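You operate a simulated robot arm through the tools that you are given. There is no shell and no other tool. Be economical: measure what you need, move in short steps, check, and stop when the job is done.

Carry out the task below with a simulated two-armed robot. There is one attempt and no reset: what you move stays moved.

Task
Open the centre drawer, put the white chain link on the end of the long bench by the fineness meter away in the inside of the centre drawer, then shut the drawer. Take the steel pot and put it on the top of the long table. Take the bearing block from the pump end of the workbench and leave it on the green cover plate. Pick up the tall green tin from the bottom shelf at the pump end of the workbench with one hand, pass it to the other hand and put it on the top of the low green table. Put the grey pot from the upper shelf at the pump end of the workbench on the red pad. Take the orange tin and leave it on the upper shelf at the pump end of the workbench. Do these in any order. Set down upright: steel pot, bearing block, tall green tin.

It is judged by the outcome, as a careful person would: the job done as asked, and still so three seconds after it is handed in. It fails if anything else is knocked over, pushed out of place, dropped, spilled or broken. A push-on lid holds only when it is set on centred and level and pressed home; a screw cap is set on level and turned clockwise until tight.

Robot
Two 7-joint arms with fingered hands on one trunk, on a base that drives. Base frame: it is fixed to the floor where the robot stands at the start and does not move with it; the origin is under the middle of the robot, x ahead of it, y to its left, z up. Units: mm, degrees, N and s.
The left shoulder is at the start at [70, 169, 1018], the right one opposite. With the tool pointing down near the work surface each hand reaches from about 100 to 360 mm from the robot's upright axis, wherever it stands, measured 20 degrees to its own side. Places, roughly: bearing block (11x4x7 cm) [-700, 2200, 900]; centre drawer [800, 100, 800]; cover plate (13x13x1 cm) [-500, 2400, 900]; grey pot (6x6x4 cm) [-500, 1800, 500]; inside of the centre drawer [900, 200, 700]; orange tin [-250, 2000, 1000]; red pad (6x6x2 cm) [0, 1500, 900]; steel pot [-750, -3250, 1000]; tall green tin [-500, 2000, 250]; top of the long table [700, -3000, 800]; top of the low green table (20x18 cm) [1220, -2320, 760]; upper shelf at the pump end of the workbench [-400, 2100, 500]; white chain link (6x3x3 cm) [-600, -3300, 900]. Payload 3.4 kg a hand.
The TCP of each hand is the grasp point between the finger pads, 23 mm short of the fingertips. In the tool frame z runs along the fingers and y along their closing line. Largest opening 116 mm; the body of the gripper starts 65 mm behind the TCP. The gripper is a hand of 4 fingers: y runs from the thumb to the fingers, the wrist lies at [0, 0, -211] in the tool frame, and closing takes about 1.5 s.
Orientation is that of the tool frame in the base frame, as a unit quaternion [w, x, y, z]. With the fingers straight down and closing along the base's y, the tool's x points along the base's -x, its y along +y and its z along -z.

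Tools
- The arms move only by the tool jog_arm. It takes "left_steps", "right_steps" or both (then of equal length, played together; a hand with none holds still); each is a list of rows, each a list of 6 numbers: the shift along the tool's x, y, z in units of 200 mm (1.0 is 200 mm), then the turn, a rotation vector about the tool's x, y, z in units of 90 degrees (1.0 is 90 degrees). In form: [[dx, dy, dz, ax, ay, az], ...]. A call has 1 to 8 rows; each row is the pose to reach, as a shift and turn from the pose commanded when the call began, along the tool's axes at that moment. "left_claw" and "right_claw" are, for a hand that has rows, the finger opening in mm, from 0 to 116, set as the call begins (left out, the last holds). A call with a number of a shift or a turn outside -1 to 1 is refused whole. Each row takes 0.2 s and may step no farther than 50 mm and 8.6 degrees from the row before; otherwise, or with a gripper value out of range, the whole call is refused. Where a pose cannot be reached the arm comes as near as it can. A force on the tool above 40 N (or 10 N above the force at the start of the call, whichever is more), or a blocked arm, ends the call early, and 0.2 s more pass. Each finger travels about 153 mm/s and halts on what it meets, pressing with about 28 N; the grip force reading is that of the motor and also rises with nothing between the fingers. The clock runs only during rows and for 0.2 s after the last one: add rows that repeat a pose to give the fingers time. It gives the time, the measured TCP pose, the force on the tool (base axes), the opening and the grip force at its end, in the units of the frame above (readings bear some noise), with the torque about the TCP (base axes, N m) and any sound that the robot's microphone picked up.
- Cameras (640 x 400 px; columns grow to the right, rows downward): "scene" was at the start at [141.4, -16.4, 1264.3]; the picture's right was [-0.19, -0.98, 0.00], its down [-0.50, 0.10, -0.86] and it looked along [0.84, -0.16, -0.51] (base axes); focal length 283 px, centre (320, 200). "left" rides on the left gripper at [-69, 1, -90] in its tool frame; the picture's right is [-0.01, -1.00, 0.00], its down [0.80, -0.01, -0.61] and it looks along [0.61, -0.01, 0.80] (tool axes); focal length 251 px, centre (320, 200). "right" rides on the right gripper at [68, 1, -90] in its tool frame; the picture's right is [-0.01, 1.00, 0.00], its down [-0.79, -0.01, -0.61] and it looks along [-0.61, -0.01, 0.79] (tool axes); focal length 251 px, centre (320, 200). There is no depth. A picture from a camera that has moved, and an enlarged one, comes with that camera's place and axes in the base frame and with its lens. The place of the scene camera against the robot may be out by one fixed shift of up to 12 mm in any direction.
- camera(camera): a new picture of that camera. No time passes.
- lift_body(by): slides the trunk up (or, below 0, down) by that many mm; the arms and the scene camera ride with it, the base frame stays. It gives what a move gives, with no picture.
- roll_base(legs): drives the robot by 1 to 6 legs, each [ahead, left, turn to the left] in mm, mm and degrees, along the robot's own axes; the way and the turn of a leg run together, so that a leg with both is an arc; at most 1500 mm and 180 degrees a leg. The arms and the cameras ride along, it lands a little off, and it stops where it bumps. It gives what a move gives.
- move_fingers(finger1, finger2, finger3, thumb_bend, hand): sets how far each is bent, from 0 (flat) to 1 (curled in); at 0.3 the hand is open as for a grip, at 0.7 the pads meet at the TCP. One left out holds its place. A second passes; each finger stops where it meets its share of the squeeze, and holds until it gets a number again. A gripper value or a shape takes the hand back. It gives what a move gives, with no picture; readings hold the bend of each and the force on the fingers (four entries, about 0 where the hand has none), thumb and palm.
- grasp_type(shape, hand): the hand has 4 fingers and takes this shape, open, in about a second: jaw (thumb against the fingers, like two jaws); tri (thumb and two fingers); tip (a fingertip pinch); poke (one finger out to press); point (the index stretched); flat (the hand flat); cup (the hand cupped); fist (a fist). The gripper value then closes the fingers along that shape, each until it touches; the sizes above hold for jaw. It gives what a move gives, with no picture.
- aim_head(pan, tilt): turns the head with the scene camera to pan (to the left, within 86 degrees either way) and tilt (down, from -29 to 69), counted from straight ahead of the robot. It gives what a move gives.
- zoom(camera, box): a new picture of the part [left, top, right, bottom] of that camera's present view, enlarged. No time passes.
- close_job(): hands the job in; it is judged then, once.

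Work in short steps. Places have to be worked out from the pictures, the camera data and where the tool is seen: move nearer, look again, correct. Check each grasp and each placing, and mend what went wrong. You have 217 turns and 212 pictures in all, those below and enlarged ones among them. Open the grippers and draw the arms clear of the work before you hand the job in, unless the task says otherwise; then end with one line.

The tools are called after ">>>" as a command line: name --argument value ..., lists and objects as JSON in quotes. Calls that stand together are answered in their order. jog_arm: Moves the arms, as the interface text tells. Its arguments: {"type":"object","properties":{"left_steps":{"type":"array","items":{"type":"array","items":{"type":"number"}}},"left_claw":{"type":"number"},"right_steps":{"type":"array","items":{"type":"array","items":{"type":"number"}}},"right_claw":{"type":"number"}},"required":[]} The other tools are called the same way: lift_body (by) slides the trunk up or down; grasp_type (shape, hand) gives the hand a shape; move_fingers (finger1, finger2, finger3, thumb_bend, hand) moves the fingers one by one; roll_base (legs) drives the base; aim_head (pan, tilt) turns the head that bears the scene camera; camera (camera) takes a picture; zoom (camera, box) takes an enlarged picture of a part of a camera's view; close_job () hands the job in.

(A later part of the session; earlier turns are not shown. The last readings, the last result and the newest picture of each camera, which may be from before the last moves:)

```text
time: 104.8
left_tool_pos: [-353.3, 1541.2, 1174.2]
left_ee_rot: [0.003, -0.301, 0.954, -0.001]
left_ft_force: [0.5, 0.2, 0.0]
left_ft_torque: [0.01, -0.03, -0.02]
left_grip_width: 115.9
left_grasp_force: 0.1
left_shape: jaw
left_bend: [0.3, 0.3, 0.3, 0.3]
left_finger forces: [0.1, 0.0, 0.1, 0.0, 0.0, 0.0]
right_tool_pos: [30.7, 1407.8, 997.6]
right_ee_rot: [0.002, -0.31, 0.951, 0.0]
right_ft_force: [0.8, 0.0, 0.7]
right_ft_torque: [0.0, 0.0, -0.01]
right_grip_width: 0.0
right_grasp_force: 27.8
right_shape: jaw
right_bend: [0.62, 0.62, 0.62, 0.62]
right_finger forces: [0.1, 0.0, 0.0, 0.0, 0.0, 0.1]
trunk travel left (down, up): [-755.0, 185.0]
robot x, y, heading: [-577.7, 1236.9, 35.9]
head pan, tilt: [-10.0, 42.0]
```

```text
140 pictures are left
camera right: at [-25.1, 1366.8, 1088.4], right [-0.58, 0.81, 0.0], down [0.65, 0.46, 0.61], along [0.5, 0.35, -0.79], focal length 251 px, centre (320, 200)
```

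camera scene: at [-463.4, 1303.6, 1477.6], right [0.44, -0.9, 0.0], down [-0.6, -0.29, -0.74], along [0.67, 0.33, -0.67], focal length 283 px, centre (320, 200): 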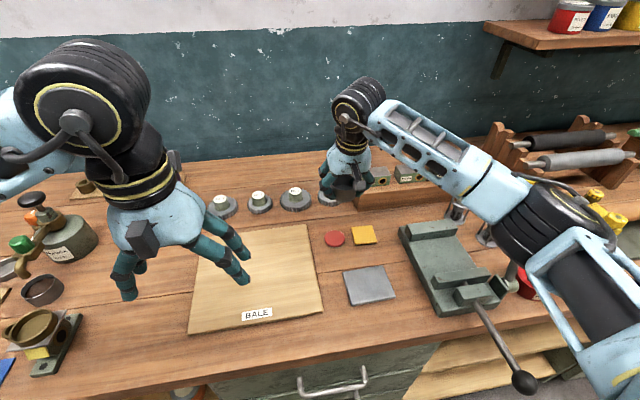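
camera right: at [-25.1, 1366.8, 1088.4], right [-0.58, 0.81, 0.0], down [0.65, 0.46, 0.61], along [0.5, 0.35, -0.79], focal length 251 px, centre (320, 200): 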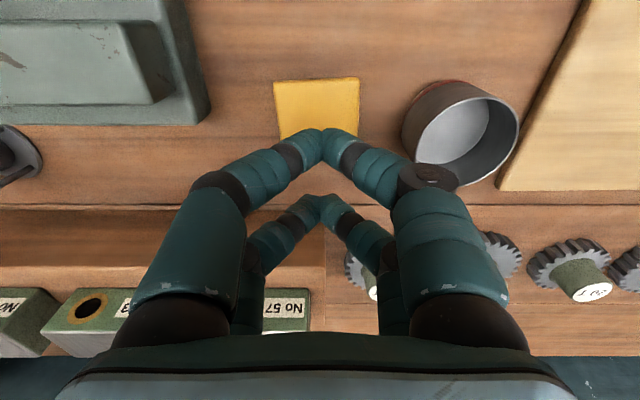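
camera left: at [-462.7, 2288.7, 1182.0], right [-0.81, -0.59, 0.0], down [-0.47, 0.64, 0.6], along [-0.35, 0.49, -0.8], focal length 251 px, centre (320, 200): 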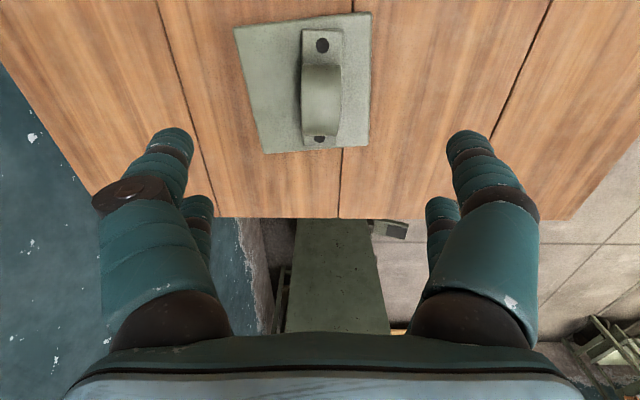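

The knuckles would hit the pot when dragging, so I turn the hand 90° to span fore-aft.

>>> jog_arm --right_steps '[[0, -0.02, 0, 0, 0, -0.09], [0, -0.02, 0, 0, 0, -0.18], [0, -0.02, 0, 0, 0, -0.27], [0, -0.02, 0, 0, 0, -0.36], [0, -0.02, 0, 0, 0, -0.45], [0, -0.02, 0, 0, 0, -0.54], [0, -0.02, 0, 0, 0, -0.63], [0, -0.02, 0, 0, 0, -0.72]]'

>>> jog_arm --right_steps '[[0, 0, 0, 0, 0, -0.09], [0, 0, 0, 0, 0, -0.18], [0, 0, 0, 0, 0, -0.27], [0, 0, 0.1, 0, 0, -0.28], [0, 0, 0.15, 0, 0, -0.28], [0, 0, 0.15, 0, 0, -0.28]]'

>>> camera --camera "right"

>>> zoom --camera "scene" --box '[280, 170, 420, 270]'

```text
time: 106.6
left_tool_pos: [-353.0, 1541.5, 1173.1]
left_ee_rot: [0.002, -0.301, 0.954, -0.001]
left_ft_force: [0.4, -0.2, 0.0]
left_ft_torque: [0.03, 0.0, 0.02]
left_grip_width: 115.8
left_grasp_force: 0.1
left_shape: jaw
left_bend: [0.3, 0.3, 0.3, 0.3]
left_finger forces: [0.0, 0.1, 0.1, 0.0, 0.0, 0.1]
right_tool_pos: [32.3, 1405.4, 998.9]
right_ee_rot: [-0.001, 0.772, -0.636, 0.001]
right_ft_force: [-0.9, 0.2, 0.4]
right_ft_torque: [0.0, 0.0, 0.0]
right_grip_width: 0.0
right_grasp_force: 28.1
right_shape: jaw
right_bend: [0.62, 0.62, 0.62, 0.62]
right_finger forces: [0.0, 0.1, 0.0, 0.1, 0.0, 0.1]
trunk travel left (down, up): [-755.0, 185.0]
robot x, y, heading: [-579.1, 1237.4, 35.9]
head pan, tilt: [-10.0, 42.0]
```

```text
time: 108.0
left_tool_pos: [-352.0, 1541.7, 1172.2]
left_ee_rot: [0.003, -0.302, 0.953, -0.002]
left_ft_force: [0.6, -0.2, 0.2]
left_ft_torque: [-0.01, 0.03, -0.02]
left_grip_width: 115.9
left_grasp_force: 0.1
left_shape: jaw
left_bend: [0.3, 0.3, 0.3, 0.3]
left_finger forces: [0.0, 0.0, 0.0, 0.1, 0.0, 0.0]
right_tool_pos: [34.3, 1402.9, 968.1]
right_ee_rot: [-0.001, 0.892, -0.453, 0.001]
right_ft_force: [-0.7, 0.7, 1.4]
right_ft_torque: [-0.02, -0.01, 0.02]
right_grip_width: 0.0
right_grasp_force: 28.1
right_shape: jaw
right_bend: [0.62, 0.62, 0.62, 0.62]
right_finger forces: [0.0, 0.0, 0.1, 0.0, 0.0, 0.0]
trunk travel left (down, up): [-755.0, 185.0]
robot x, y, heading: [-577.5, 1234.8, 36.0]
head pan, tilt: [-10.0, 42.0]
```

```text
139 pictures are left
camera right: at [72.8, 1346.9, 1059.6], right [-0.81, -0.58, 0.0], down [-0.46, 0.65, 0.61], along [-0.35, 0.49, -0.8], focal length 251 px, centre (320, 200)
```

right: 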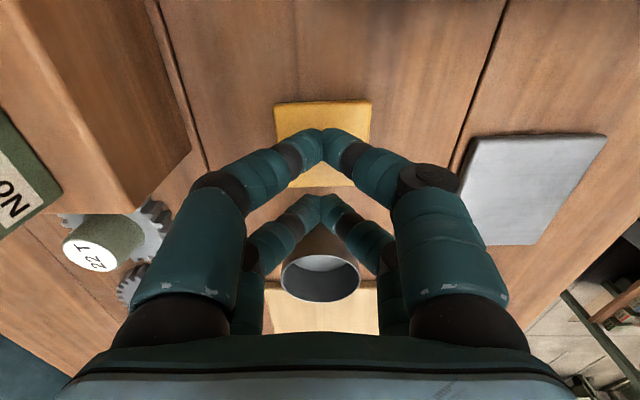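

```text
4.00 times, centred on (350, 220) of scene
camera zoom: at [-461.7, 1305.0, 1477.3], right [0.44, -0.9, 0.0], down [-0.6, -0.29, -0.74], along [0.67, 0.33, -0.67], focal length 1133 px, centre (200, 120)
```

zoom: 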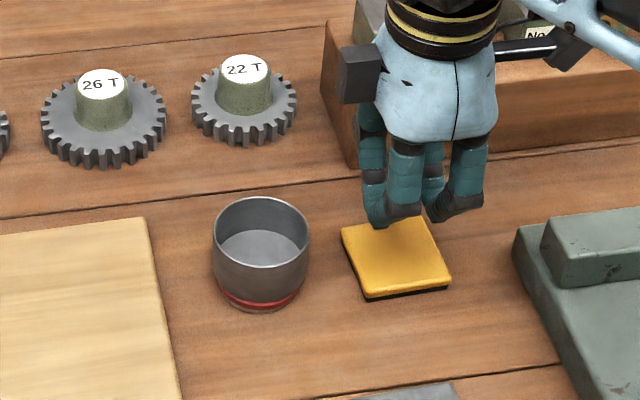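

Now descend until light contact on the square.

>>> jog_arm --right_steps '[[-0.02, 0, 0.05, 0, 0, 0], [-0.03, 0, 0.1, 0, 0, 0], [-0.03, 0, 0.12, 0, 0, 0], [-0.03, 0, 0.135, 0, 0, 0], [-0.03, 0, 0.15, 0, 0, 0], [-0.03, 0, 0.16, 0, 0, 0], [-0.03, 0, 0.17, 0, 0, 0]]'

>>> camera --camera "right"

```text
time: 109.6
left_tool_pos: [-355.3, 1541.2, 1174.0]
left_ee_rot: [0.002, -0.302, 0.953, -0.001]
left_ft_force: [0.8, 0.1, -0.3]
left_ft_torque: [-0.01, -0.01, -0.01]
left_grip_width: 116.2
left_grasp_force: 0.1
left_shape: jaw
left_bend: [0.3, 0.3, 0.3, 0.3]
left_finger forces: [0.1, 0.0, 0.1, 0.0, 0.0, 0.0]
right_tool_pos: [28.9, 1409.2, 936.5]
right_ee_rot: [-0.003, 0.891, -0.453, 0.002]
right_ft_force: [3.5, 0.4, 14.5]
right_ft_torque: [-0.01, -0.12, -0.01]
right_grip_width: 0.0
right_grasp_force: 28.1
right_shape: jaw
right_bend: [0.63, 0.63, 0.62, 0.62]
right_finger forces: [0.0, 0.1, 0.0, 0.0, 0.0, 0.0]
trunk travel left (down, up): [-755.0, 185.0]
robot x, y, heading: [-582.1, 1240.2, 35.8]
head pan, tilt: [-10.0, 42.0]
```

```text
137 pictures are left
camera right: at [68.6, 1353.0, 1029.0], right [-0.81, -0.58, -0.01], down [-0.47, 0.64, 0.61], along [-0.35, 0.5, -0.79], focal length 251 px, centre (320, 200)
```

right: 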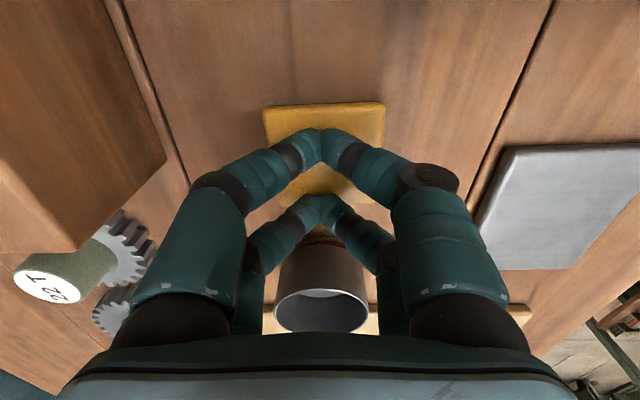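

Contact 14 N. Drag 14 mm toward the pot side with a small clockwise turn.

>>> jog_arm --right_steps '[[-0.02, 0, 0, 0, 0, 0.012], [-0.04, 0, 0, 0, 0, 0.025], [-0.06, 0, 0, 0, 0, 0.037], [-0.073, 0, 0, 0, 0, 0.046], [-0.073, 0, 0, 0, 0, 0.046]]'

>>> jog_arm --right_steps '[[0, 0, -0.1, 0, 0, 0], [0, 0, -0.3, 0, 0, 0], [0, 0, -0.5, 0, 0, 0], [0, 0, -0.7, 0, 0, 0]]'

>>> zoom --camera "scene" --box '[290, 180, 390, 270]'

>>> zoom --camera "scene" --box '[280, 140, 420, 270]'

```text
time: 110.8
left_tool_pos: [-355.8, 1539.5, 1174.7]
left_ee_rot: [0.003, -0.301, 0.954, -0.001]
left_ft_force: [0.1, 0.2, 1.0]
left_ft_torque: [0.0, -0.02, -0.02]
left_grip_width: 116.1
left_grasp_force: 0.0
left_shape: jaw
left_bend: [0.3, 0.3, 0.3, 0.3]
left_finger forces: [0.0, 0.1, 0.0, 0.0, 0.0, 0.1]
right_tool_pos: [18.3, 1422.0, 937.8]
right_ee_rot: [-0.003, 0.874, -0.485, 0.001]
right_ft_force: [3.2, -1.5, 16.3]
right_ft_torque: [-0.27, -0.25, 0.02]
right_grip_width: 0.0
right_grasp_force: 27.9
right_shape: jaw
right_bend: [0.63, 0.63, 0.63, 0.62]
right_finger forces: [0.0, 0.1, 0.0, 0.0, 0.1, 0.1]
trunk travel left (down, up): [-755.0, 185.0]
robot x, y, heading: [-577.7, 1239.8, 35.9]
head pan, tilt: [-10.0, 42.0]
```

```text
time: 111.8
left_tool_pos: [-353.9, 1541.5, 1172.6]
left_ee_rot: [0.001, -0.302, 0.953, -0.001]
left_ft_force: [-0.4, 0.1, 0.5]
left_ft_torque: [0.02, 0.0, 0.03]
left_grip_width: 115.8
left_grasp_force: 0.1
left_shape: jaw
left_bend: [0.3, 0.3, 0.3, 0.3]
left_finger forces: [0.1, 0.0, 0.1, 0.1, 0.1, 0.0]
right_tool_pos: [20.1, 1421.0, 1076.7]
right_ee_rot: [0.0, 0.874, -0.486, 0.001]
right_ft_force: [0.1, 0.2, 1.0]
right_ft_torque: [-0.01, -0.02, -0.01]
right_grip_width: 0.0
right_grasp_force: 27.4
right_shape: jaw
right_bend: [0.63, 0.63, 0.63, 0.62]
right_finger forces: [0.1, 0.0, 0.0, 0.1, 0.0, 0.1]
trunk travel left (down, up): [-755.0, 185.0]
robot x, y, heading: [-579.8, 1238.8, 36.1]
head pan, tilt: [-10.0, 42.0]
```

```text
4.44 times, centred on (340, 225) of scene
camera zoom: at [-462.1, 1305.3, 1477.3], right [0.44, -0.9, 0.0], down [-0.6, -0.29, -0.74], along [0.67, 0.33, -0.67], focal length 1259 px, centre (231, 89)
```

zoom: 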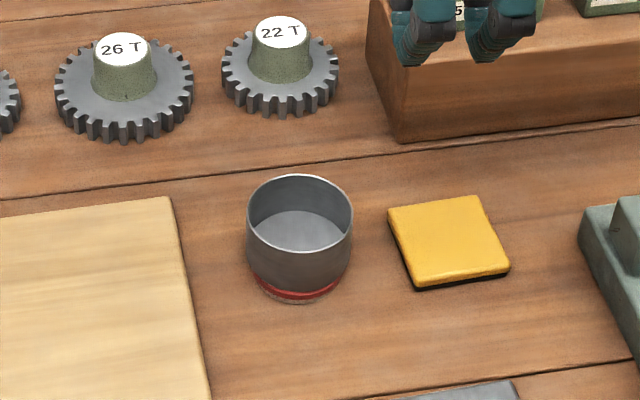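

```text
3.08 times, centred on (350, 205) of scene
camera zoom: at [-462.1, 1305.3, 1477.3], right [0.44, -0.9, 0.0], down [-0.6, -0.29, -0.74], along [0.67, 0.33, -0.67], focal length 872 px, centre (228, 185)
```

zoom: 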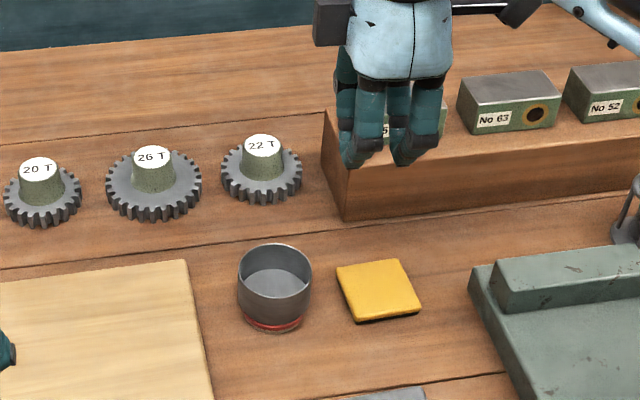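

The tips just slid over it. Instead I straddle the square fore-aft with the fingers (enough room there), then close on it and shift it back.

>>> jog_arm --right_steps '[[0.1, -0.012, 0, 0, 0, 0], [0.1, -0.012, 0.15, 0, 0, 0], [0.1, -0.012, 0.35, 0, 0, 0], [0.1, -0.012, 0.5, 0, 0, 0], [0.1, -0.012, 0.5, 0, 0, 0]]' --right_claw 88

>>> camera --camera "right"

```text
time: 113.0
left_tool_pos: [-353.0, 1540.1, 1173.9]
left_ee_rot: [0.002, -0.302, 0.953, -0.002]
left_ft_force: [0.1, -0.1, -0.7]
left_ft_torque: [-0.02, 0.06, 0.03]
left_grip_width: 115.9
left_grasp_force: 0.1
left_shape: jaw
left_bend: [0.3, 0.3, 0.3, 0.3]
left_finger forces: [0.0, 0.1, 0.1, 0.0, 0.0, 0.0]
right_tool_pos: [33.3, 1408.0, 972.7]
right_ee_rot: [-0.002, 0.874, -0.486, 0.001]
right_ft_force: [-1.0, -0.2, 0.2]
right_ft_torque: [-0.01, -0.01, 0.04]
right_grip_width: 87.9
right_grasp_force: 0.1
right_shape: jaw
right_bend: [0.62, 0.62, 0.62, 0.62]
right_finger forces: [0.0, 0.0, 0.0, 0.0, 0.0, 0.0]
trunk travel left (down, up): [-755.0, 185.0]
robot x, y, heading: [-579.1, 1236.5, 36.1]
head pan, tilt: [-10.0, 42.0]
```

```text
134 pictures are left
camera right: at [69.6, 1348.5, 1064.3], right [-0.85, -0.52, 0.0], down [-0.42, 0.68, 0.61], along [-0.31, 0.52, -0.8], focal length 251 px, centre (320, 200)
```

right: 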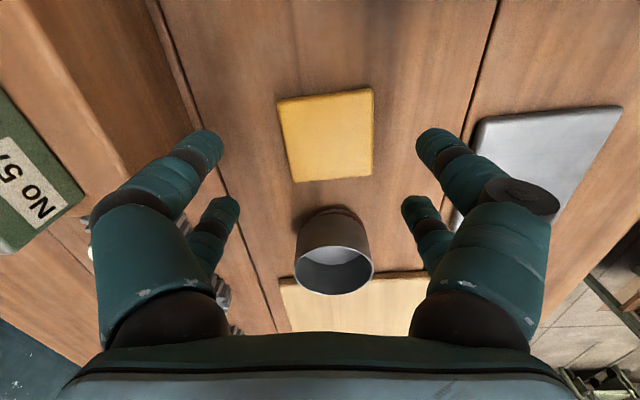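

Well centred. Descend to z≈928 and close on it.

>>> jog_arm --right_steps '[[-0.02, 0.02, 0.1, 0, 0, 0], [-0.02, 0.02, 0.19, 0, 0, 0], [-0.02, 0.02, 0.22, 0, 0, 0], [-0.02, 0.02, 0.22, 0, 0, 0]]'

>>> jog_arm --right_steps '[[0, 0, 0, 0, 0, 0], [0, 0, 0, 0, 0, 0], [0, 0, 0, 0, 0, 0]]' --right_claw 50

>>> camera --camera "right"

```text
time: 114.0
left_tool_pos: [-353.0, 1541.1, 1173.2]
left_ee_rot: [0.003, -0.302, 0.953, -0.001]
left_ft_force: [0.5, -0.4, -0.2]
left_ft_torque: [-0.01, 0.02, 0.01]
left_grip_width: 116.0
left_grasp_force: 0.2
left_shape: jaw
left_bend: [0.3, 0.3, 0.3, 0.3]
left_finger forces: [0.0, 0.1, 0.0, 0.0, 0.0, 0.1]
right_tool_pos: [28.7, 1406.8, 932.9]
right_ee_rot: [-0.001, 0.874, -0.486, 0.001]
right_ft_force: [0.8, -0.6, -0.5]
right_ft_torque: [0.03, 0.0, 0.02]
right_grip_width: 87.7
right_grasp_force: 0.1
right_shape: jaw
right_bend: [0.62, 0.62, 0.62, 0.62]
right_finger forces: [0.0, 0.0, 0.0, 0.1, 0.0, 0.0]
trunk travel left (down, up): [-755.0, 185.0]
robot x, y, heading: [-580.2, 1238.6, 35.9]
head pan, tilt: [-10.0, 42.0]
```

```text
time: 114.8
left_tool_pos: [-356.2, 1540.4, 1174.4]
left_ee_rot: [0.002, -0.301, 0.953, 0.0]
left_ft_force: [0.1, -1.0, 0.2]
left_ft_torque: [0.01, 0.0, 0.0]
left_grip_width: 115.8
left_grasp_force: 0.1
left_shape: jaw
left_bend: [0.3, 0.3, 0.3, 0.3]
left_finger forces: [0.0, 0.0, 0.1, 0.1, 0.0, 0.0]
right_tool_pos: [27.2, 1407.7, 933.4]
right_ee_rot: [-0.002, 0.874, -0.485, 0.002]
right_ft_force: [3.7, 1.4, 16.4]
right_ft_torque: [0.18, -0.24, 0.01]
right_grip_width: 39.9
right_grasp_force: 28.3
right_shape: jaw
right_bend: [0.74, 0.74, 0.74, 0.79]
right_finger forces: [29.7, 28.6, 34.4, 0.0, 32.1, 0.1]
trunk travel left (down, up): [-755.0, 185.0]
robot x, y, heading: [-579.5, 1238.9, 36.4]
head pan, tilt: [-10.0, 42.0]
```

```text
133 pictures are left
camera right: at [61.7, 1347.8, 1025.2], right [-0.85, -0.52, -0.01], down [-0.42, 0.68, 0.61], along [-0.31, 0.52, -0.79], focal length 251 px, centre (320, 200)
```

right: 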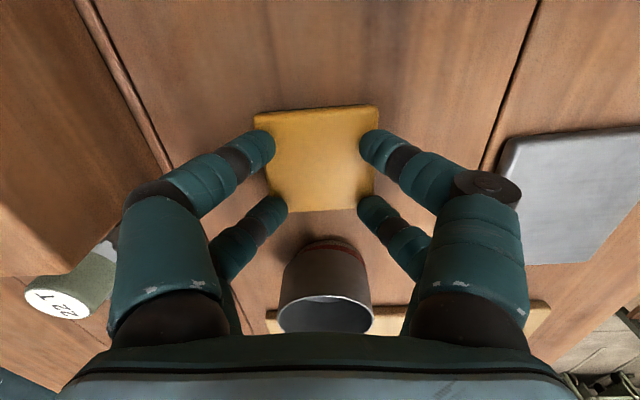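

Gripped. Shift 12 mm toward the pot with slight lift, then look from the scene.

>>> jog_arm --right_steps '[[0, 0, -0.012, 0, 0, 0], [-0.03, 0.002, -0.012, 0, 0, -0.008], [-0.06, 0.003, -0.012, 0, 0, -0.016], [-0.06, 0.003, -0.004, 0, 0, -0.016], [-0.06, 0.003, -0.004, 0, 0, -0.016]]'

>>> zoom --camera "scene" --box '[280, 140, 420, 270]'

>>> camera --camera "right"

```text
time: 116.0
left_tool_pos: [-355.8, 1540.5, 1174.5]
left_ee_rot: [0.004, -0.302, 0.953, 0.0]
left_ft_force: [-0.9, 0.0, 0.7]
left_ft_torque: [-0.01, 0.0, 0.03]
left_grip_width: 116.3
left_grasp_force: 0.0
left_shape: jaw
left_bend: [0.3, 0.3, 0.3, 0.3]
left_finger forces: [0.1, 0.0, 0.0, 0.1, 0.0, 0.0]
right_tool_pos: [20.9, 1417.3, 934.3]
right_ee_rot: [-0.002, 0.88, -0.474, 0.001]
right_ft_force: [3.8, -5.4, 18.4]
right_ft_torque: [-0.19, -0.02, -0.01]
right_grip_width: 39.6
right_grasp_force: 28.0
right_shape: jaw
right_bend: [0.74, 0.74, 0.74, 0.79]
right_finger forces: [30.5, 27.8, 30.7, 0.0, 30.1, 0.0]
trunk travel left (down, up): [-755.0, 185.0]
robot x, y, heading: [-578.7, 1240.3, 36.0]
head pan, tilt: [-10.0, 42.0]
```

```text
3.08 times, centred on (350, 205) of scene
camera zoom: at [-464.5, 1302.6, 1477.8], right [0.44, -0.9, 0.0], down [-0.6, -0.29, -0.74], along [0.67, 0.33, -0.67], focal length 872 px, centre (228, 185)
```

zoom: 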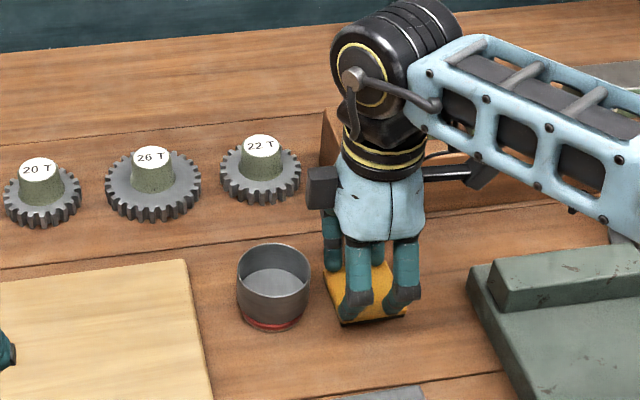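

```text
131 pictures are left
camera right: at [57.2, 1357.3, 1025.2], right [-0.84, -0.54, -0.01], down [-0.43, 0.67, 0.61], along [-0.33, 0.51, -0.79], focal length 251 px, centre (320, 200)
```

right: 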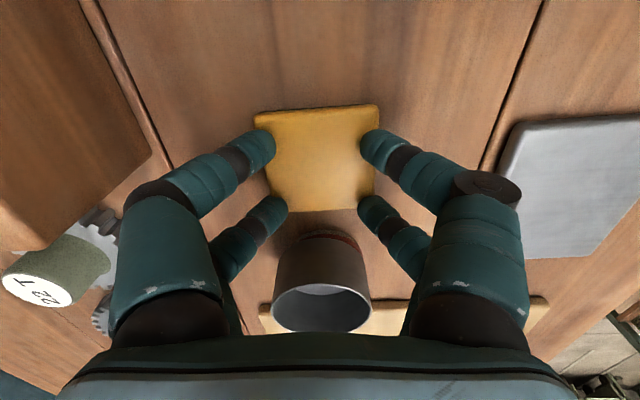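

The square is back within ~2 mm. Open and rise straight up.

>>> jog_arm --right_steps '[[0, 0, 0, 0, 0, 0], [0, 0, 0, 0, 0, 0], [0, 0, 0, 0, 0, 0], [0, 0, -0.15, 0, 0, 0], [0, 0, -0.4, 0, 0, 0], [0, 0, -0.65, 0, 0, 0], [0, 0, -0.9, 0, 0, 0]]' --right_claw 82

>>> zoom --camera "scene" --box '[280, 140, 420, 270]'

```text
time: 117.6
left_tool_pos: [-354.6, 1541.8, 1174.2]
left_ee_rot: [0.002, -0.303, 0.953, -0.002]
left_ft_force: [0.8, 0.1, 0.1]
left_ft_torque: [0.0, -0.05, 0.01]
left_grip_width: 116.0
left_grasp_force: 0.1
left_shape: jaw
left_bend: [0.3, 0.3, 0.3, 0.3]
left_finger forces: [0.0, 0.1, 0.0, 0.0, 0.1, 0.1]
right_tool_pos: [22.4, 1421.6, 1114.4]
right_ee_rot: [-0.001, 0.88, -0.474, 0.002]
right_ft_force: [0.0, 0.3, -0.2]
right_ft_torque: [0.0, -0.02, 0.0]
right_grip_width: 81.6
right_grasp_force: 0.1
right_shape: jaw
right_bend: [0.66, 0.66, 0.66, 0.66]
right_finger forces: [0.1, 0.1, 0.1, 0.0, 0.0, 0.0]
trunk travel left (down, up): [-755.0, 185.0]
robot x, y, heading: [-580.7, 1238.8, 35.9]
head pan, tilt: [-10.0, 42.0]
```

```text
3.08 times, centred on (350, 205) of scene
camera zoom: at [-462.8, 1305.4, 1477.3], right [0.44, -0.9, 0.0], down [-0.6, -0.29, -0.74], along [0.67, 0.33, -0.67], focal length 872 px, centre (228, 185)
```

zoom: 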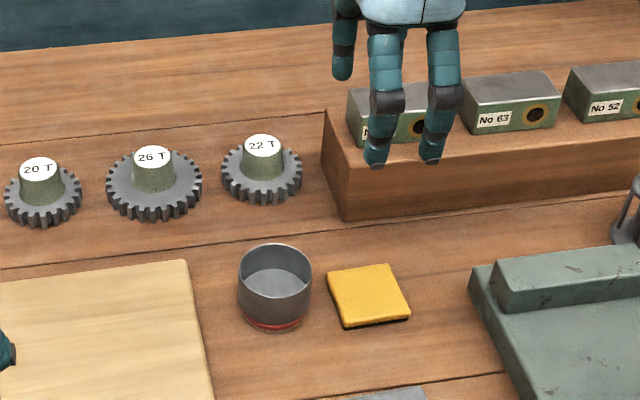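

Good: the square is within ~3 mm of its old spot. Next the green POLISH tin. Back off, drive left, and re-orient the right hand.

>>> roll_base --legs '[[-480, 0, 0], [0, 820, 0]]'

>>> jog_arm --right_steps '[[0, 0, 0, 0, 0, 0.09], [0, 0, 0, 0, 0, 0.18], [0, 0, 0, 0, 0, 0.27], [0, 0, 0, 0, 0, 0.36], [0, 0, 0, 0, 0, 0.45], [0, 0, 0, 0, 0, 0.54], [0, 0, 0, 0, 0, 0.63], [0, 0, 0, 0, 0, 0.72]]' --right_claw 116

>>> jog_arm --right_steps '[[0, 0, 0, 0, 0, 0.09], [0, 0, 0, 0, 0, 0.18], [0, 0, 0, 0, 0, 0.24], [0, 0, 0, 0, 0, 0.24]]'

>>> jog_arm --right_steps '[[0, 0, 0, 0, -0.09, 0], [0, 0, 0, 0, -0.18, 0], [0, 0, 0, 0, -0.27, 0], [0, 0, 0, 0, -0.36, 0], [0, 0, 0, 0, -0.45, 0], [0, 0, 0, 0, -0.54, 0], [0, 0, 0, 0, -0.6, 0], [0, 0, 0, 0, -0.6, 0]]'

>>> lift_body --by -400

>>> aim_head --pan -5 --tilt 35

>>> camera --camera "scene"

```text
time: 124.5
left_tool_pos: [-1240.5, 1916.9, 1173.7]
left_ee_rot: [0.003, -0.31, 0.951, -0.002]
left_ft_force: [-0.7, -1.4, 0.0]
left_ft_torque: [0.0, -0.02, 0.0]
left_grip_width: 116.0
left_grasp_force: 0.1
left_shape: jaw
left_bend: [0.3, 0.3, 0.3, 0.3]
left_finger forces: [0.0, 0.0, 0.0, 0.1, 0.1, 0.0]
right_tool_pos: [-862.0, 1801.6, 1113.5]
right_ee_rot: [-0.001, 0.884, -0.468, 0.001]
right_ft_force: [0.5, 0.5, 0.3]
right_ft_torque: [0.01, -0.02, 0.01]
right_grip_width: 81.8
right_grasp_force: 0.1
right_shape: jaw
right_bend: [0.66, 0.66, 0.66, 0.66]
right_finger forces: [0.0, 0.0, 0.1, 0.0, 0.1, 0.0]
trunk travel left (down, up): [-755.0, 185.0]
robot x, y, heading: [-1464.1, 1611.6, 36.9]
head pan, tilt: [-10.0, 42.0]
```

```text
time: 126.3
left_tool_pos: [-1242.2, 1917.8, 1173.0]
left_ee_rot: [0.001, -0.309, 0.951, -0.001]
left_ft_force: [0.6, 0.2, 0.6]
left_ft_torque: [-0.02, 0.0, 0.01]
left_grip_width: 116.0
left_grasp_force: 0.0
left_shape: jaw
left_bend: [0.3, 0.3, 0.3, 0.3]
left_finger forces: [0.0, 0.0, 0.0, 0.0, 0.0, 0.0]
right_tool_pos: [-863.5, 1804.0, 1113.6]
right_ee_rot: [0.001, -0.495, 0.869, 0.0]
right_ft_force: [0.2, -0.1, -0.2]
right_ft_torque: [-0.03, 0.0, -0.02]
right_grip_width: 115.9
right_grasp_force: 0.0
right_shape: jaw
right_bend: [0.3, 0.3, 0.3, 0.3]
right_finger forces: [0.0, 0.0, 0.1, 0.1, 0.0, 0.1]
trunk travel left (down, up): [-755.0, 185.0]
robot x, y, heading: [-1462.6, 1611.1, 37.1]
head pan, tilt: [-10.0, 42.0]
```

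```text
time: 127.3
left_tool_pos: [-1240.4, 1916.7, 1174.4]
left_ee_rot: [0.002, -0.31, 0.951, -0.001]
left_ft_force: [0.5, 0.3, 0.9]
left_ft_torque: [0.01, 0.03, 0.0]
left_grip_width: 115.8
left_grasp_force: 0.0
left_shape: jaw
left_bend: [0.3, 0.3, 0.3, 0.3]
left_finger forces: [0.0, 0.1, 0.0, 0.0, 0.1, 0.0]
right_tool_pos: [-861.8, 1802.9, 1113.7]
right_ee_rot: [0.003, -0.324, 0.946, 0.0]
right_ft_force: [-0.2, 0.6, 0.6]
right_ft_torque: [0.02, 0.02, -0.01]
right_grip_width: 116.0
right_grasp_force: 0.1
right_shape: jaw
right_bend: [0.3, 0.3, 0.3, 0.3]
right_finger forces: [0.0, 0.1, 0.0, 0.0, 0.0, 0.0]
trunk travel left (down, up): [-755.0, 185.0]
robot x, y, heading: [-1465.6, 1610.3, 36.9]
head pan, tilt: [-10.0, 42.0]
```

```text
time: 129.1
left_tool_pos: [-1241.1, 1916.9, 1173.5]
left_ee_rot: [0.001, -0.309, 0.951, -0.002]
left_ft_force: [-0.1, 0.0, 0.7]
left_ft_torque: [-0.04, -0.02, -0.01]
left_grip_width: 115.8
left_grasp_force: 0.1
left_shape: jaw
left_bend: [0.3, 0.3, 0.3, 0.3]
left_finger forces: [0.1, 0.0, 0.0, 0.1, 0.1, 0.0]
right_tool_pos: [-862.2, 1803.5, 1113.5]
right_ee_rot: [0.43, -0.289, 0.842, 0.148]
right_ft_force: [0.2, 0.4, 0.0]
right_ft_torque: [-0.02, -0.03, 0.0]
right_grip_width: 116.1
right_grasp_force: 0.1
right_shape: jaw
right_bend: [0.3, 0.3, 0.3, 0.3]
right_finger forces: [0.0, 0.0, 0.1, 0.0, 0.0, 0.0]
trunk travel left (down, up): [-755.0, 185.0]
robot x, y, heading: [-1462.8, 1609.1, 36.7]
head pan, tilt: [-10.0, 42.0]
```

```text
time: 132.9
left_tool_pos: [-1241.3, 1915.7, 774.0]
left_ee_rot: [0.002, -0.31, 0.951, -0.001]
left_ft_force: [-0.1, 0.0, 0.0]
left_ft_torque: [0.0, 0.01, 0.0]
left_grip_width: 116.0
left_grasp_force: 0.1
left_shape: jaw
left_bend: [0.3, 0.3, 0.3, 0.3]
left_finger forces: [0.0, 0.0, 0.0, 0.1, 0.0, 0.0]
right_tool_pos: [-861.9, 1802.7, 712.9]
right_ee_rot: [0.43, -0.289, 0.842, 0.148]
right_ft_force: [0.2, 0.2, 0.1]
right_ft_torque: [0.0, 0.05, -0.01]
right_grip_width: 115.9
right_grasp_force: 0.1
right_shape: jaw
right_bend: [0.3, 0.3, 0.3, 0.3]
right_finger forces: [0.1, 0.0, 0.0, 0.0, 0.1, 0.1]
trunk travel left (down, up): [-355.0, 585.0]
robot x, y, heading: [-1462.9, 1612.0, 37.2]
head pan, tilt: [-10.0, 42.0]
```

```text
time: 133.6
left_tool_pos: [-1241.7, 1915.7, 772.7]
left_ee_rot: [0.002, -0.309, 0.951, -0.001]
left_ft_force: [0.1, -1.1, 0.0]
left_ft_torque: [0.0, 0.0, 0.01]
left_grip_width: 115.9
left_grasp_force: 0.1
left_shape: jaw
left_bend: [0.3, 0.3, 0.3, 0.3]
left_finger forces: [0.0, 0.0, 0.2, 0.0, 0.0, 0.0]
right_tool_pos: [-861.3, 1803.5, 713.8]
right_ee_rot: [0.431, -0.29, 0.842, 0.148]
right_ft_force: [-0.1, 0.3, -0.3]
right_ft_torque: [0.0, 0.02, 0.03]
right_grip_width: 116.1
right_grasp_force: 0.1
right_shape: jaw
right_bend: [0.3, 0.3, 0.3, 0.3]
right_finger forces: [0.1, 0.1, 0.0, 0.0, 0.0, 0.0]
trunk travel left (down, up): [-355.0, 585.0]
robot x, y, heading: [-1464.9, 1610.2, 37.1]
head pan, tilt: [-5.0, 35.0]
```

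```text
129 pictures are left
camera scene: at [-1345.5, 1687.9, 1087.8], right [0.53, -0.85, 0.0], down [-0.49, -0.3, -0.82], along [0.69, 0.43, -0.57], focal length 283 px, centre (320, 200)
```

scene: 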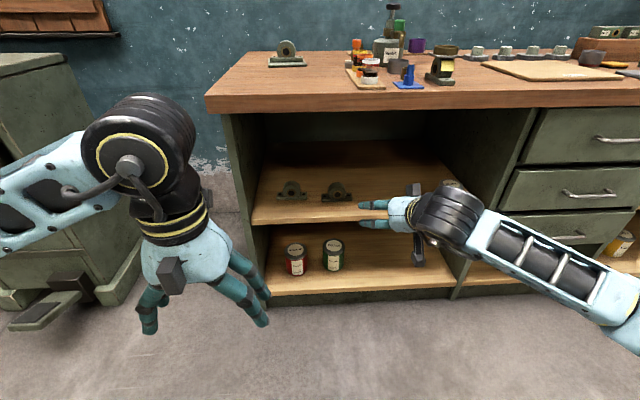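

Zoom in on the tins; then lower further and square up.

>>> zoom --camera "scene" --box '[260, 170, 420, 300]'

>>> roll_base --legs '[[0, 0, -1.7], [0, 62, 0]]'

>>> lift_body --by -350

>>> camera --camera "right"

>>> camera --camera "scene"

```text
3.08 times, centred on (340, 235) of scene
camera zoom: at [-1345.5, 1687.9, 1087.8], right [0.53, -0.85, 0.0], down [-0.49, -0.3, -0.82], along [0.69, 0.43, -0.57], focal length 872 px, centre (258, 92)
```

zoom: 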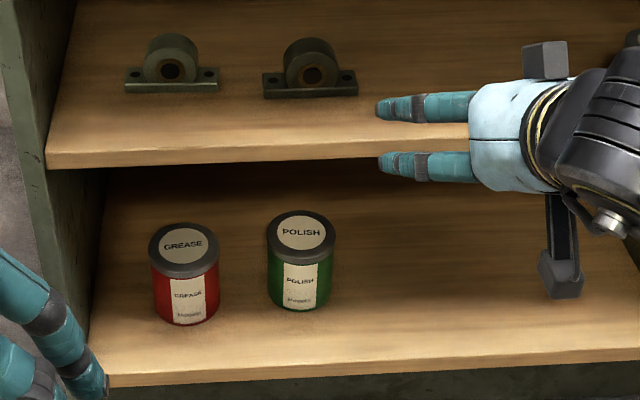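

```text
time: 134.9
left_tool_pos: [-1268.4, 1960.7, 772.9]
left_ee_rot: [0.002, -0.296, 0.955, -0.003]
left_ft_force: [0.8, 0.4, 0.3]
left_ft_torque: [0.01, -0.03, 0.0]
left_grip_width: 116.3
left_grasp_force: 0.0
left_shape: jaw
left_bend: [0.3, 0.3, 0.3, 0.3]
left_finger forces: [0.1, 0.0, 0.0, 0.1, 0.0, 0.1]
right_tool_pos: [-893.0, 1836.5, 713.1]
right_ee_rot: [0.432, -0.277, 0.847, 0.141]
right_ft_force: [-0.3, -0.4, 0.4]
right_ft_torque: [0.01, 0.01, -0.02]
right_grip_width: 116.1
right_grasp_force: 0.0
right_shape: jaw
right_bend: [0.3, 0.3, 0.3, 0.3]
right_finger forces: [0.0, 0.0, 0.0, 0.1, 0.0, 0.1]
trunk travel left (down, up): [-355.0, 585.0]
robot x, y, heading: [-1499.8, 1663.8, 35.5]
head pan, tilt: [-5.0, 35.0]
```

```text
time: 138.3
left_tool_pos: [-1268.4, 1961.4, 422.6]
left_ee_rot: [0.002, -0.296, 0.955, -0.001]
left_ft_force: [0.5, 0.3, 0.1]
left_ft_torque: [-0.02, 0.0, -0.02]
left_grip_width: 115.8
left_grasp_force: 0.0
left_shape: jaw
left_bend: [0.3, 0.3, 0.3, 0.3]
left_finger forces: [0.1, 0.1, 0.0, 0.0, 0.0, 0.1]
right_tool_pos: [-892.2, 1837.1, 363.2]
right_ee_rot: [0.433, -0.277, 0.846, 0.142]
right_ft_force: [0.1, 0.5, 0.5]
right_ft_torque: [-0.05, 0.0, -0.03]
right_grip_width: 115.9
right_grasp_force: 0.0
right_shape: jaw
right_bend: [0.3, 0.3, 0.3, 0.3]
right_finger forces: [0.1, 0.1, 0.0, 0.0, 0.1, 0.1]
trunk travel left (down, up): [-5.0, 935.0]
robot x, y, heading: [-1500.2, 1662.1, 35.3]
head pan, tilt: [-5.0, 35.0]
```

```text
127 pictures are left
camera right: at [-984.2, 1768.9, 361.2], right [-0.59, 0.81, 0.01], down [-0.02, -0.02, 1.0], along [0.81, 0.59, 0.03], focal length 251 px, centre (320, 200)
```

right: 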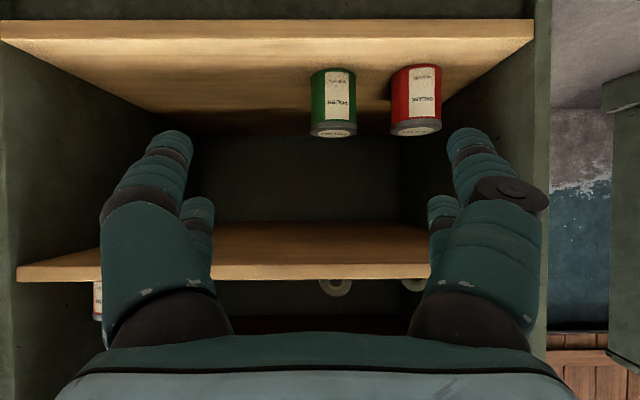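

```text
126 pictures are left
camera scene: at [-1378.9, 1734.6, 737.8], right [0.51, -0.86, 0.0], down [-0.5, -0.29, -0.82], along [0.71, 0.41, -0.57], focal length 283 px, centre (320, 200)
```

scene: 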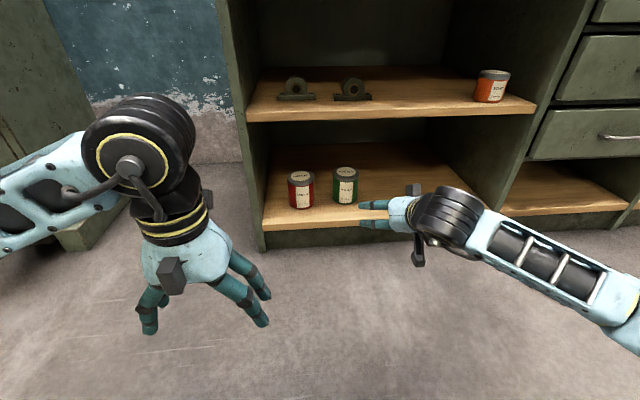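

Bottom shelf is at z≈130 and the tin ~105 mm tall. For a clean handover I'll pick with the LEFT hand nearly horizontal and low, then receive with the RIGHT hand from above. Retract the right hand, pitch the left, shift the base right.

>>> jog_arm --left_steps '[[0, 0, 0, 0, -0.09, 0], [0, 0, 0, 0, -0.18, 0], [0, 0, 0, 0, -0.27, 0], [0, 0, 0, 0, -0.36, 0], [0, 0, 0, 0, -0.45, 0], [0, 0, 0, 0, -0.54, 0], [0, 0, 0, 0, -0.63, 0], [0, 0, 0, 0, -0.7, 0]]' --right_steps '[[0, 0, -0.12, 0, 0.09, 0], [0.01, 0, -0.24, 0, 0.18, 0], [0.02, 0, -0.36, 0, 0.27, 0], [0.03, 0, -0.48, 0, 0.36, 0], [0.03, 0, -0.6, 0, 0.45, 0], [0.03, 0, -0.72, 0, 0.54, 0], [0.03, 0, -0.84, 0, 0.6, 0], [0.03, 0, -0.9, 0, 0.6, 0]]'

>>> jog_arm --left_steps '[[0, 0, 0, 0, -0.08, 0], [0, 0, 0, 0, -0.17, 0], [0, 0, 0, 0, -0.17, 0]]'

>>> roll_base --legs '[[0, -325, 0]]'

>>> camera --camera "scene"

>>> camera --camera "left"

```text
time: 140.1
left_tool_pos: [-1197.0, 1939.5, 433.1]
left_ee_rot: [0.501, -0.253, 0.813, 0.153]
left_ft_force: [0.0, 0.0, -0.2]
left_ft_torque: [0.01, 0.01, -0.02]
left_grip_width: 115.9
left_grasp_force: 0.0
left_shape: jaw
left_bend: [0.3, 0.3, 0.3, 0.3]
left_finger forces: [0.0, 0.0, 0.1, 0.0, 0.0, 0.0]
left hand out of reach, approached as far as the arm can: row 5, 6, 7, 8
right_tool_pos: [-1012.1, 1747.7, 463.5]
right_ee_rot: [0.001, -0.312, 0.95, 0.0]
right_ft_force: [-0.3, 0.6, 0.7]
right_ft_torque: [0.01, -0.01, -0.02]
right_grip_width: 116.1
right_grasp_force: 0.0
right_shape: jaw
right_bend: [0.3, 0.3, 0.3, 0.3]
right_finger forces: [0.0, 0.0, 0.0, 0.1, 0.0, 0.0]
trunk travel left (down, up): [-5.0, 935.0]
robot x, y, heading: [-1499.2, 1659.7, 35.3]
head pan, tilt: [-5.0, 35.0]
```

```text
time: 140.9
left_tool_pos: [-1186.3, 1935.7, 433.4]
left_ee_rot: [0.605, -0.23, 0.74, 0.185]
left_ft_force: [-0.1, 0.9, -0.2]
left_ft_torque: [-0.05, 0.02, 0.0]
left_grip_width: 115.9
left_grasp_force: 0.0
left_shape: jaw
left_bend: [0.3, 0.3, 0.3, 0.3]
left_finger forces: [0.0, 0.1, 0.0, 0.1, 0.0, 0.1]
left hand out of reach, approached as far as the arm can: row 1, 2, 3
right_tool_pos: [-1011.7, 1747.7, 462.3]
right_ee_rot: [0.0, -0.311, 0.95, 0.001]
right_ft_force: [0.0, -0.4, -0.1]
right_ft_torque: [0.0, 0.03, 0.01]
right_grip_width: 116.0
right_grasp_force: 0.0
right_shape: jaw
right_bend: [0.3, 0.3, 0.3, 0.3]
right_finger forces: [0.0, 0.0, 0.0, 0.0, 0.0, 0.0]
trunk travel left (down, up): [-5.0, 935.0]
robot x, y, heading: [-1496.6, 1663.7, 35.2]
head pan, tilt: [-5.0, 35.0]
```

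```text
time: 143.1
left_tool_pos: [-1001.7, 1675.2, 431.9]
left_ee_rot: [0.605, -0.23, 0.74, 0.186]
left_ft_force: [-0.4, 0.4, 0.9]
left_ft_torque: [0.01, 0.03, -0.01]
left_grip_width: 116.0
left_grasp_force: 0.1
left_shape: jaw
left_bend: [0.3, 0.3, 0.3, 0.3]
left_finger forces: [0.0, 0.0, 0.0, 0.1, 0.0, 0.0]
right_tool_pos: [-827.6, 1488.0, 462.3]
right_ee_rot: [0.001, -0.312, 0.95, 0.001]
right_ft_force: [0.1, -0.6, -1.1]
right_ft_torque: [-0.01, 0.0, -0.03]
right_grip_width: 116.1
right_grasp_force: 0.1
right_shape: jaw
right_bend: [0.3, 0.3, 0.3, 0.3]
right_finger forces: [0.0, 0.0, 0.0, 0.0, 0.0, 0.0]
trunk travel left (down, up): [-5.0, 935.0]
robot x, y, heading: [-1311.5, 1401.7, 35.4]
head pan, tilt: [-5.0, 35.0]
```

```text
125 pictures are left
camera scene: at [-1193.9, 1474.3, 737.8], right [0.51, -0.86, 0.0], down [-0.49, -0.29, -0.82], along [0.71, 0.41, -0.57], focal length 283 px, centre (320, 200)
```

scene: 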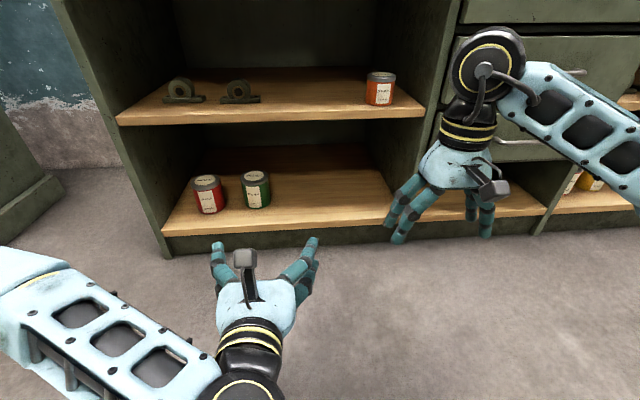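

```text
124 pictures are left
camera left: at [-1061.3, 1632.3, 516.4], right [0.57, -0.82, 0.01], down [-0.62, -0.43, -0.66], along [0.55, 0.37, -0.75], focal length 251 px, centre (320, 200)
```

left: 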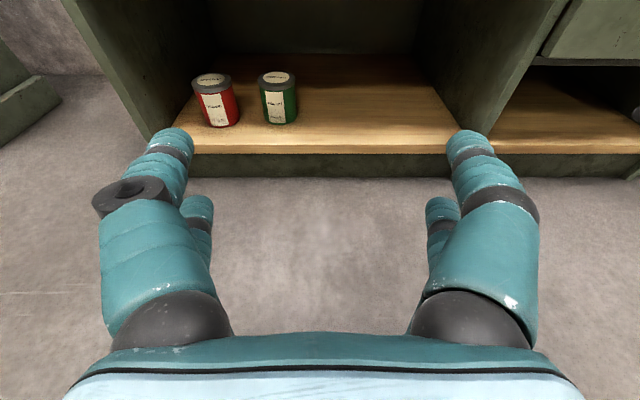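

Left hand is near-horizontal. The tin is at about n≈760, u≈2043. Lower the left hand to tin-grasp height out here in free space.

>>> jog_arm --left_steps '[[0.15, 0.1, 0.05, 0, 0, 0], [0.3, 0.2, 0.1, 0, 0, 0], [0.45, 0.3, 0.15, 0, 0, 0], [0.6, 0.4, 0.2, 0, 0, 0], [0.75, 0.485, 0.25, 0, 0, 0], [0.9, 0.485, 0.25, 0, 0, 0], [0.9, 0.485, 0.25, 0, 0, 0]]'

>>> camera --camera "left"

>>> camera --camera "scene"

```text
time: 144.7
left_tool_pos: [-1025.5, 1716.1, 275.9]
left_ee_rot: [0.604, -0.231, 0.74, 0.187]
left_ft_force: [-0.2, -0.5, 0.2]
left_ft_torque: [-0.01, 0.03, 0.01]
left_grip_width: 116.0
left_grasp_force: 0.0
left_shape: jaw
left_bend: [0.3, 0.3, 0.3, 0.3]
left_finger forces: [0.1, 0.1, 0.0, 0.1, 0.0, 0.0]
left hand out of reach, approached as far as the arm can: row 1, 2, 3, 4, 5, 6, 7
right_tool_pos: [-827.6, 1488.3, 462.8]
right_ee_rot: [0.001, -0.312, 0.95, 0.0]
right_ft_force: [-0.5, -0.4, -1.5]
right_ft_torque: [0.02, -0.02, 0.01]
right_grip_width: 115.8
right_grasp_force: 0.0
right_shape: jaw
right_bend: [0.3, 0.3, 0.3, 0.3]
right_finger forces: [0.1, 0.1, 0.0, 0.0, 0.0, 0.0]
trunk travel left (down, up): [-5.0, 935.0]
robot x, y, heading: [-1312.5, 1402.3, 35.6]
head pan, tilt: [-5.0, 35.0]
```

```text
123 pictures are left
camera left: at [-1085.7, 1673.9, 359.7], right [0.57, -0.82, 0.01], down [-0.62, -0.44, -0.66], along [0.54, 0.37, -0.75], focal length 251 px, centre (320, 200)
```

left: 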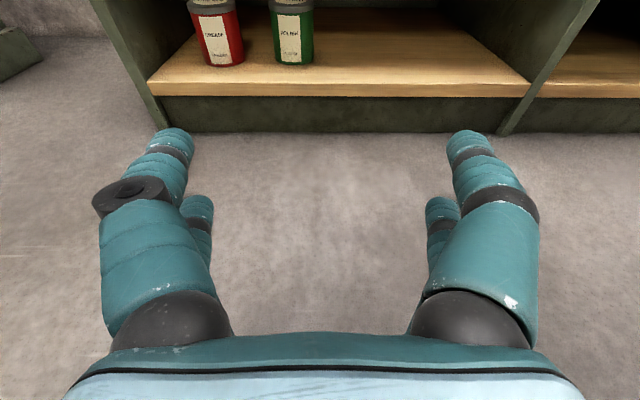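

```text
122 pictures are left
camera scene: at [-1193.9, 1474.4, 737.8], right [0.51, -0.86, 0.0], down [-0.49, -0.29, -0.82], along [0.71, 0.41, -0.57], focal length 283 px, centre (320, 200)
```

scene: 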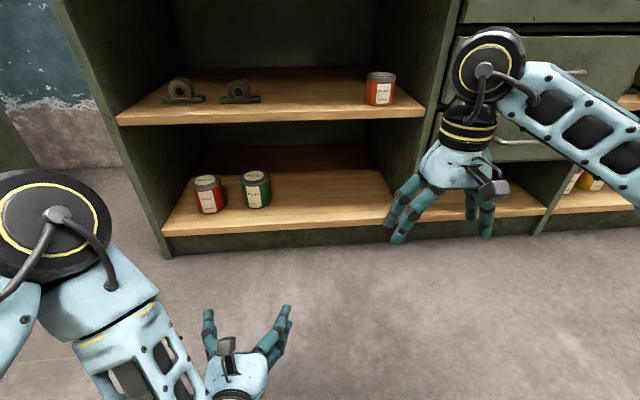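

The wrist is too close in; extend the left hand forward to become reachable.

>>> jog_arm --left_steps '[[0, 0, 0.2, 0, 0, 0], [0, 0, 0.4, 0, 0, 0], [0.1, 0, 0.55, 0, 0, 0], [0.25, 0, 0.6, 0, 0, 0], [0.25, 0, 0.6, 0, 0, 0]]'

>>> camera --camera "left"

```text
time: 145.9
left_tool_pos: [-918.2, 1737.0, 238.2]
left_ee_rot: [0.602, -0.234, 0.739, 0.19]
left_ft_force: [0.3, 0.9, 0.5]
left_ft_torque: [-0.01, 0.02, 0.0]
left_grip_width: 115.6
left_grasp_force: 0.0
left_shape: jaw
left_bend: [0.3, 0.3, 0.3, 0.3]
left_finger forces: [0.0, 0.1, 0.0, 0.1, 0.0, 0.1]
left hand out of reach, approached as far as the arm can: row 1, 2, 3, 4, 5
right_tool_pos: [-827.4, 1488.6, 463.9]
right_ee_rot: [0.001, -0.313, 0.95, 0.0]
right_ft_force: [-0.3, 0.3, -0.7]
right_ft_torque: [-0.03, 0.0, -0.01]
right_grip_width: 116.0
right_grasp_force: 0.2
right_shape: jaw
right_bend: [0.3, 0.3, 0.3, 0.3]
right_finger forces: [0.1, 0.0, 0.0, 0.1, 0.0, 0.0]
trunk travel left (down, up): [-5.0, 935.0]
robot x, y, heading: [-1309.3, 1401.5, 35.5]
head pan, tilt: [-5.0, 35.0]
```

```text
121 pictures are left
camera left: at [-977.9, 1693.3, 322.2], right [0.57, -0.82, 0.01], down [-0.62, -0.44, -0.65], along [0.54, 0.37, -0.76], focal length 251 px, centre (320, 200)
```

left: 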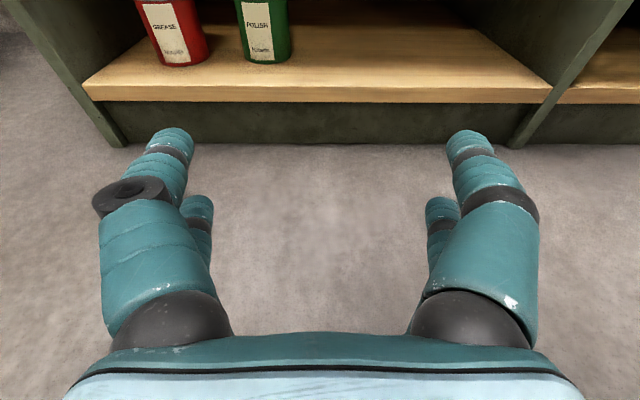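

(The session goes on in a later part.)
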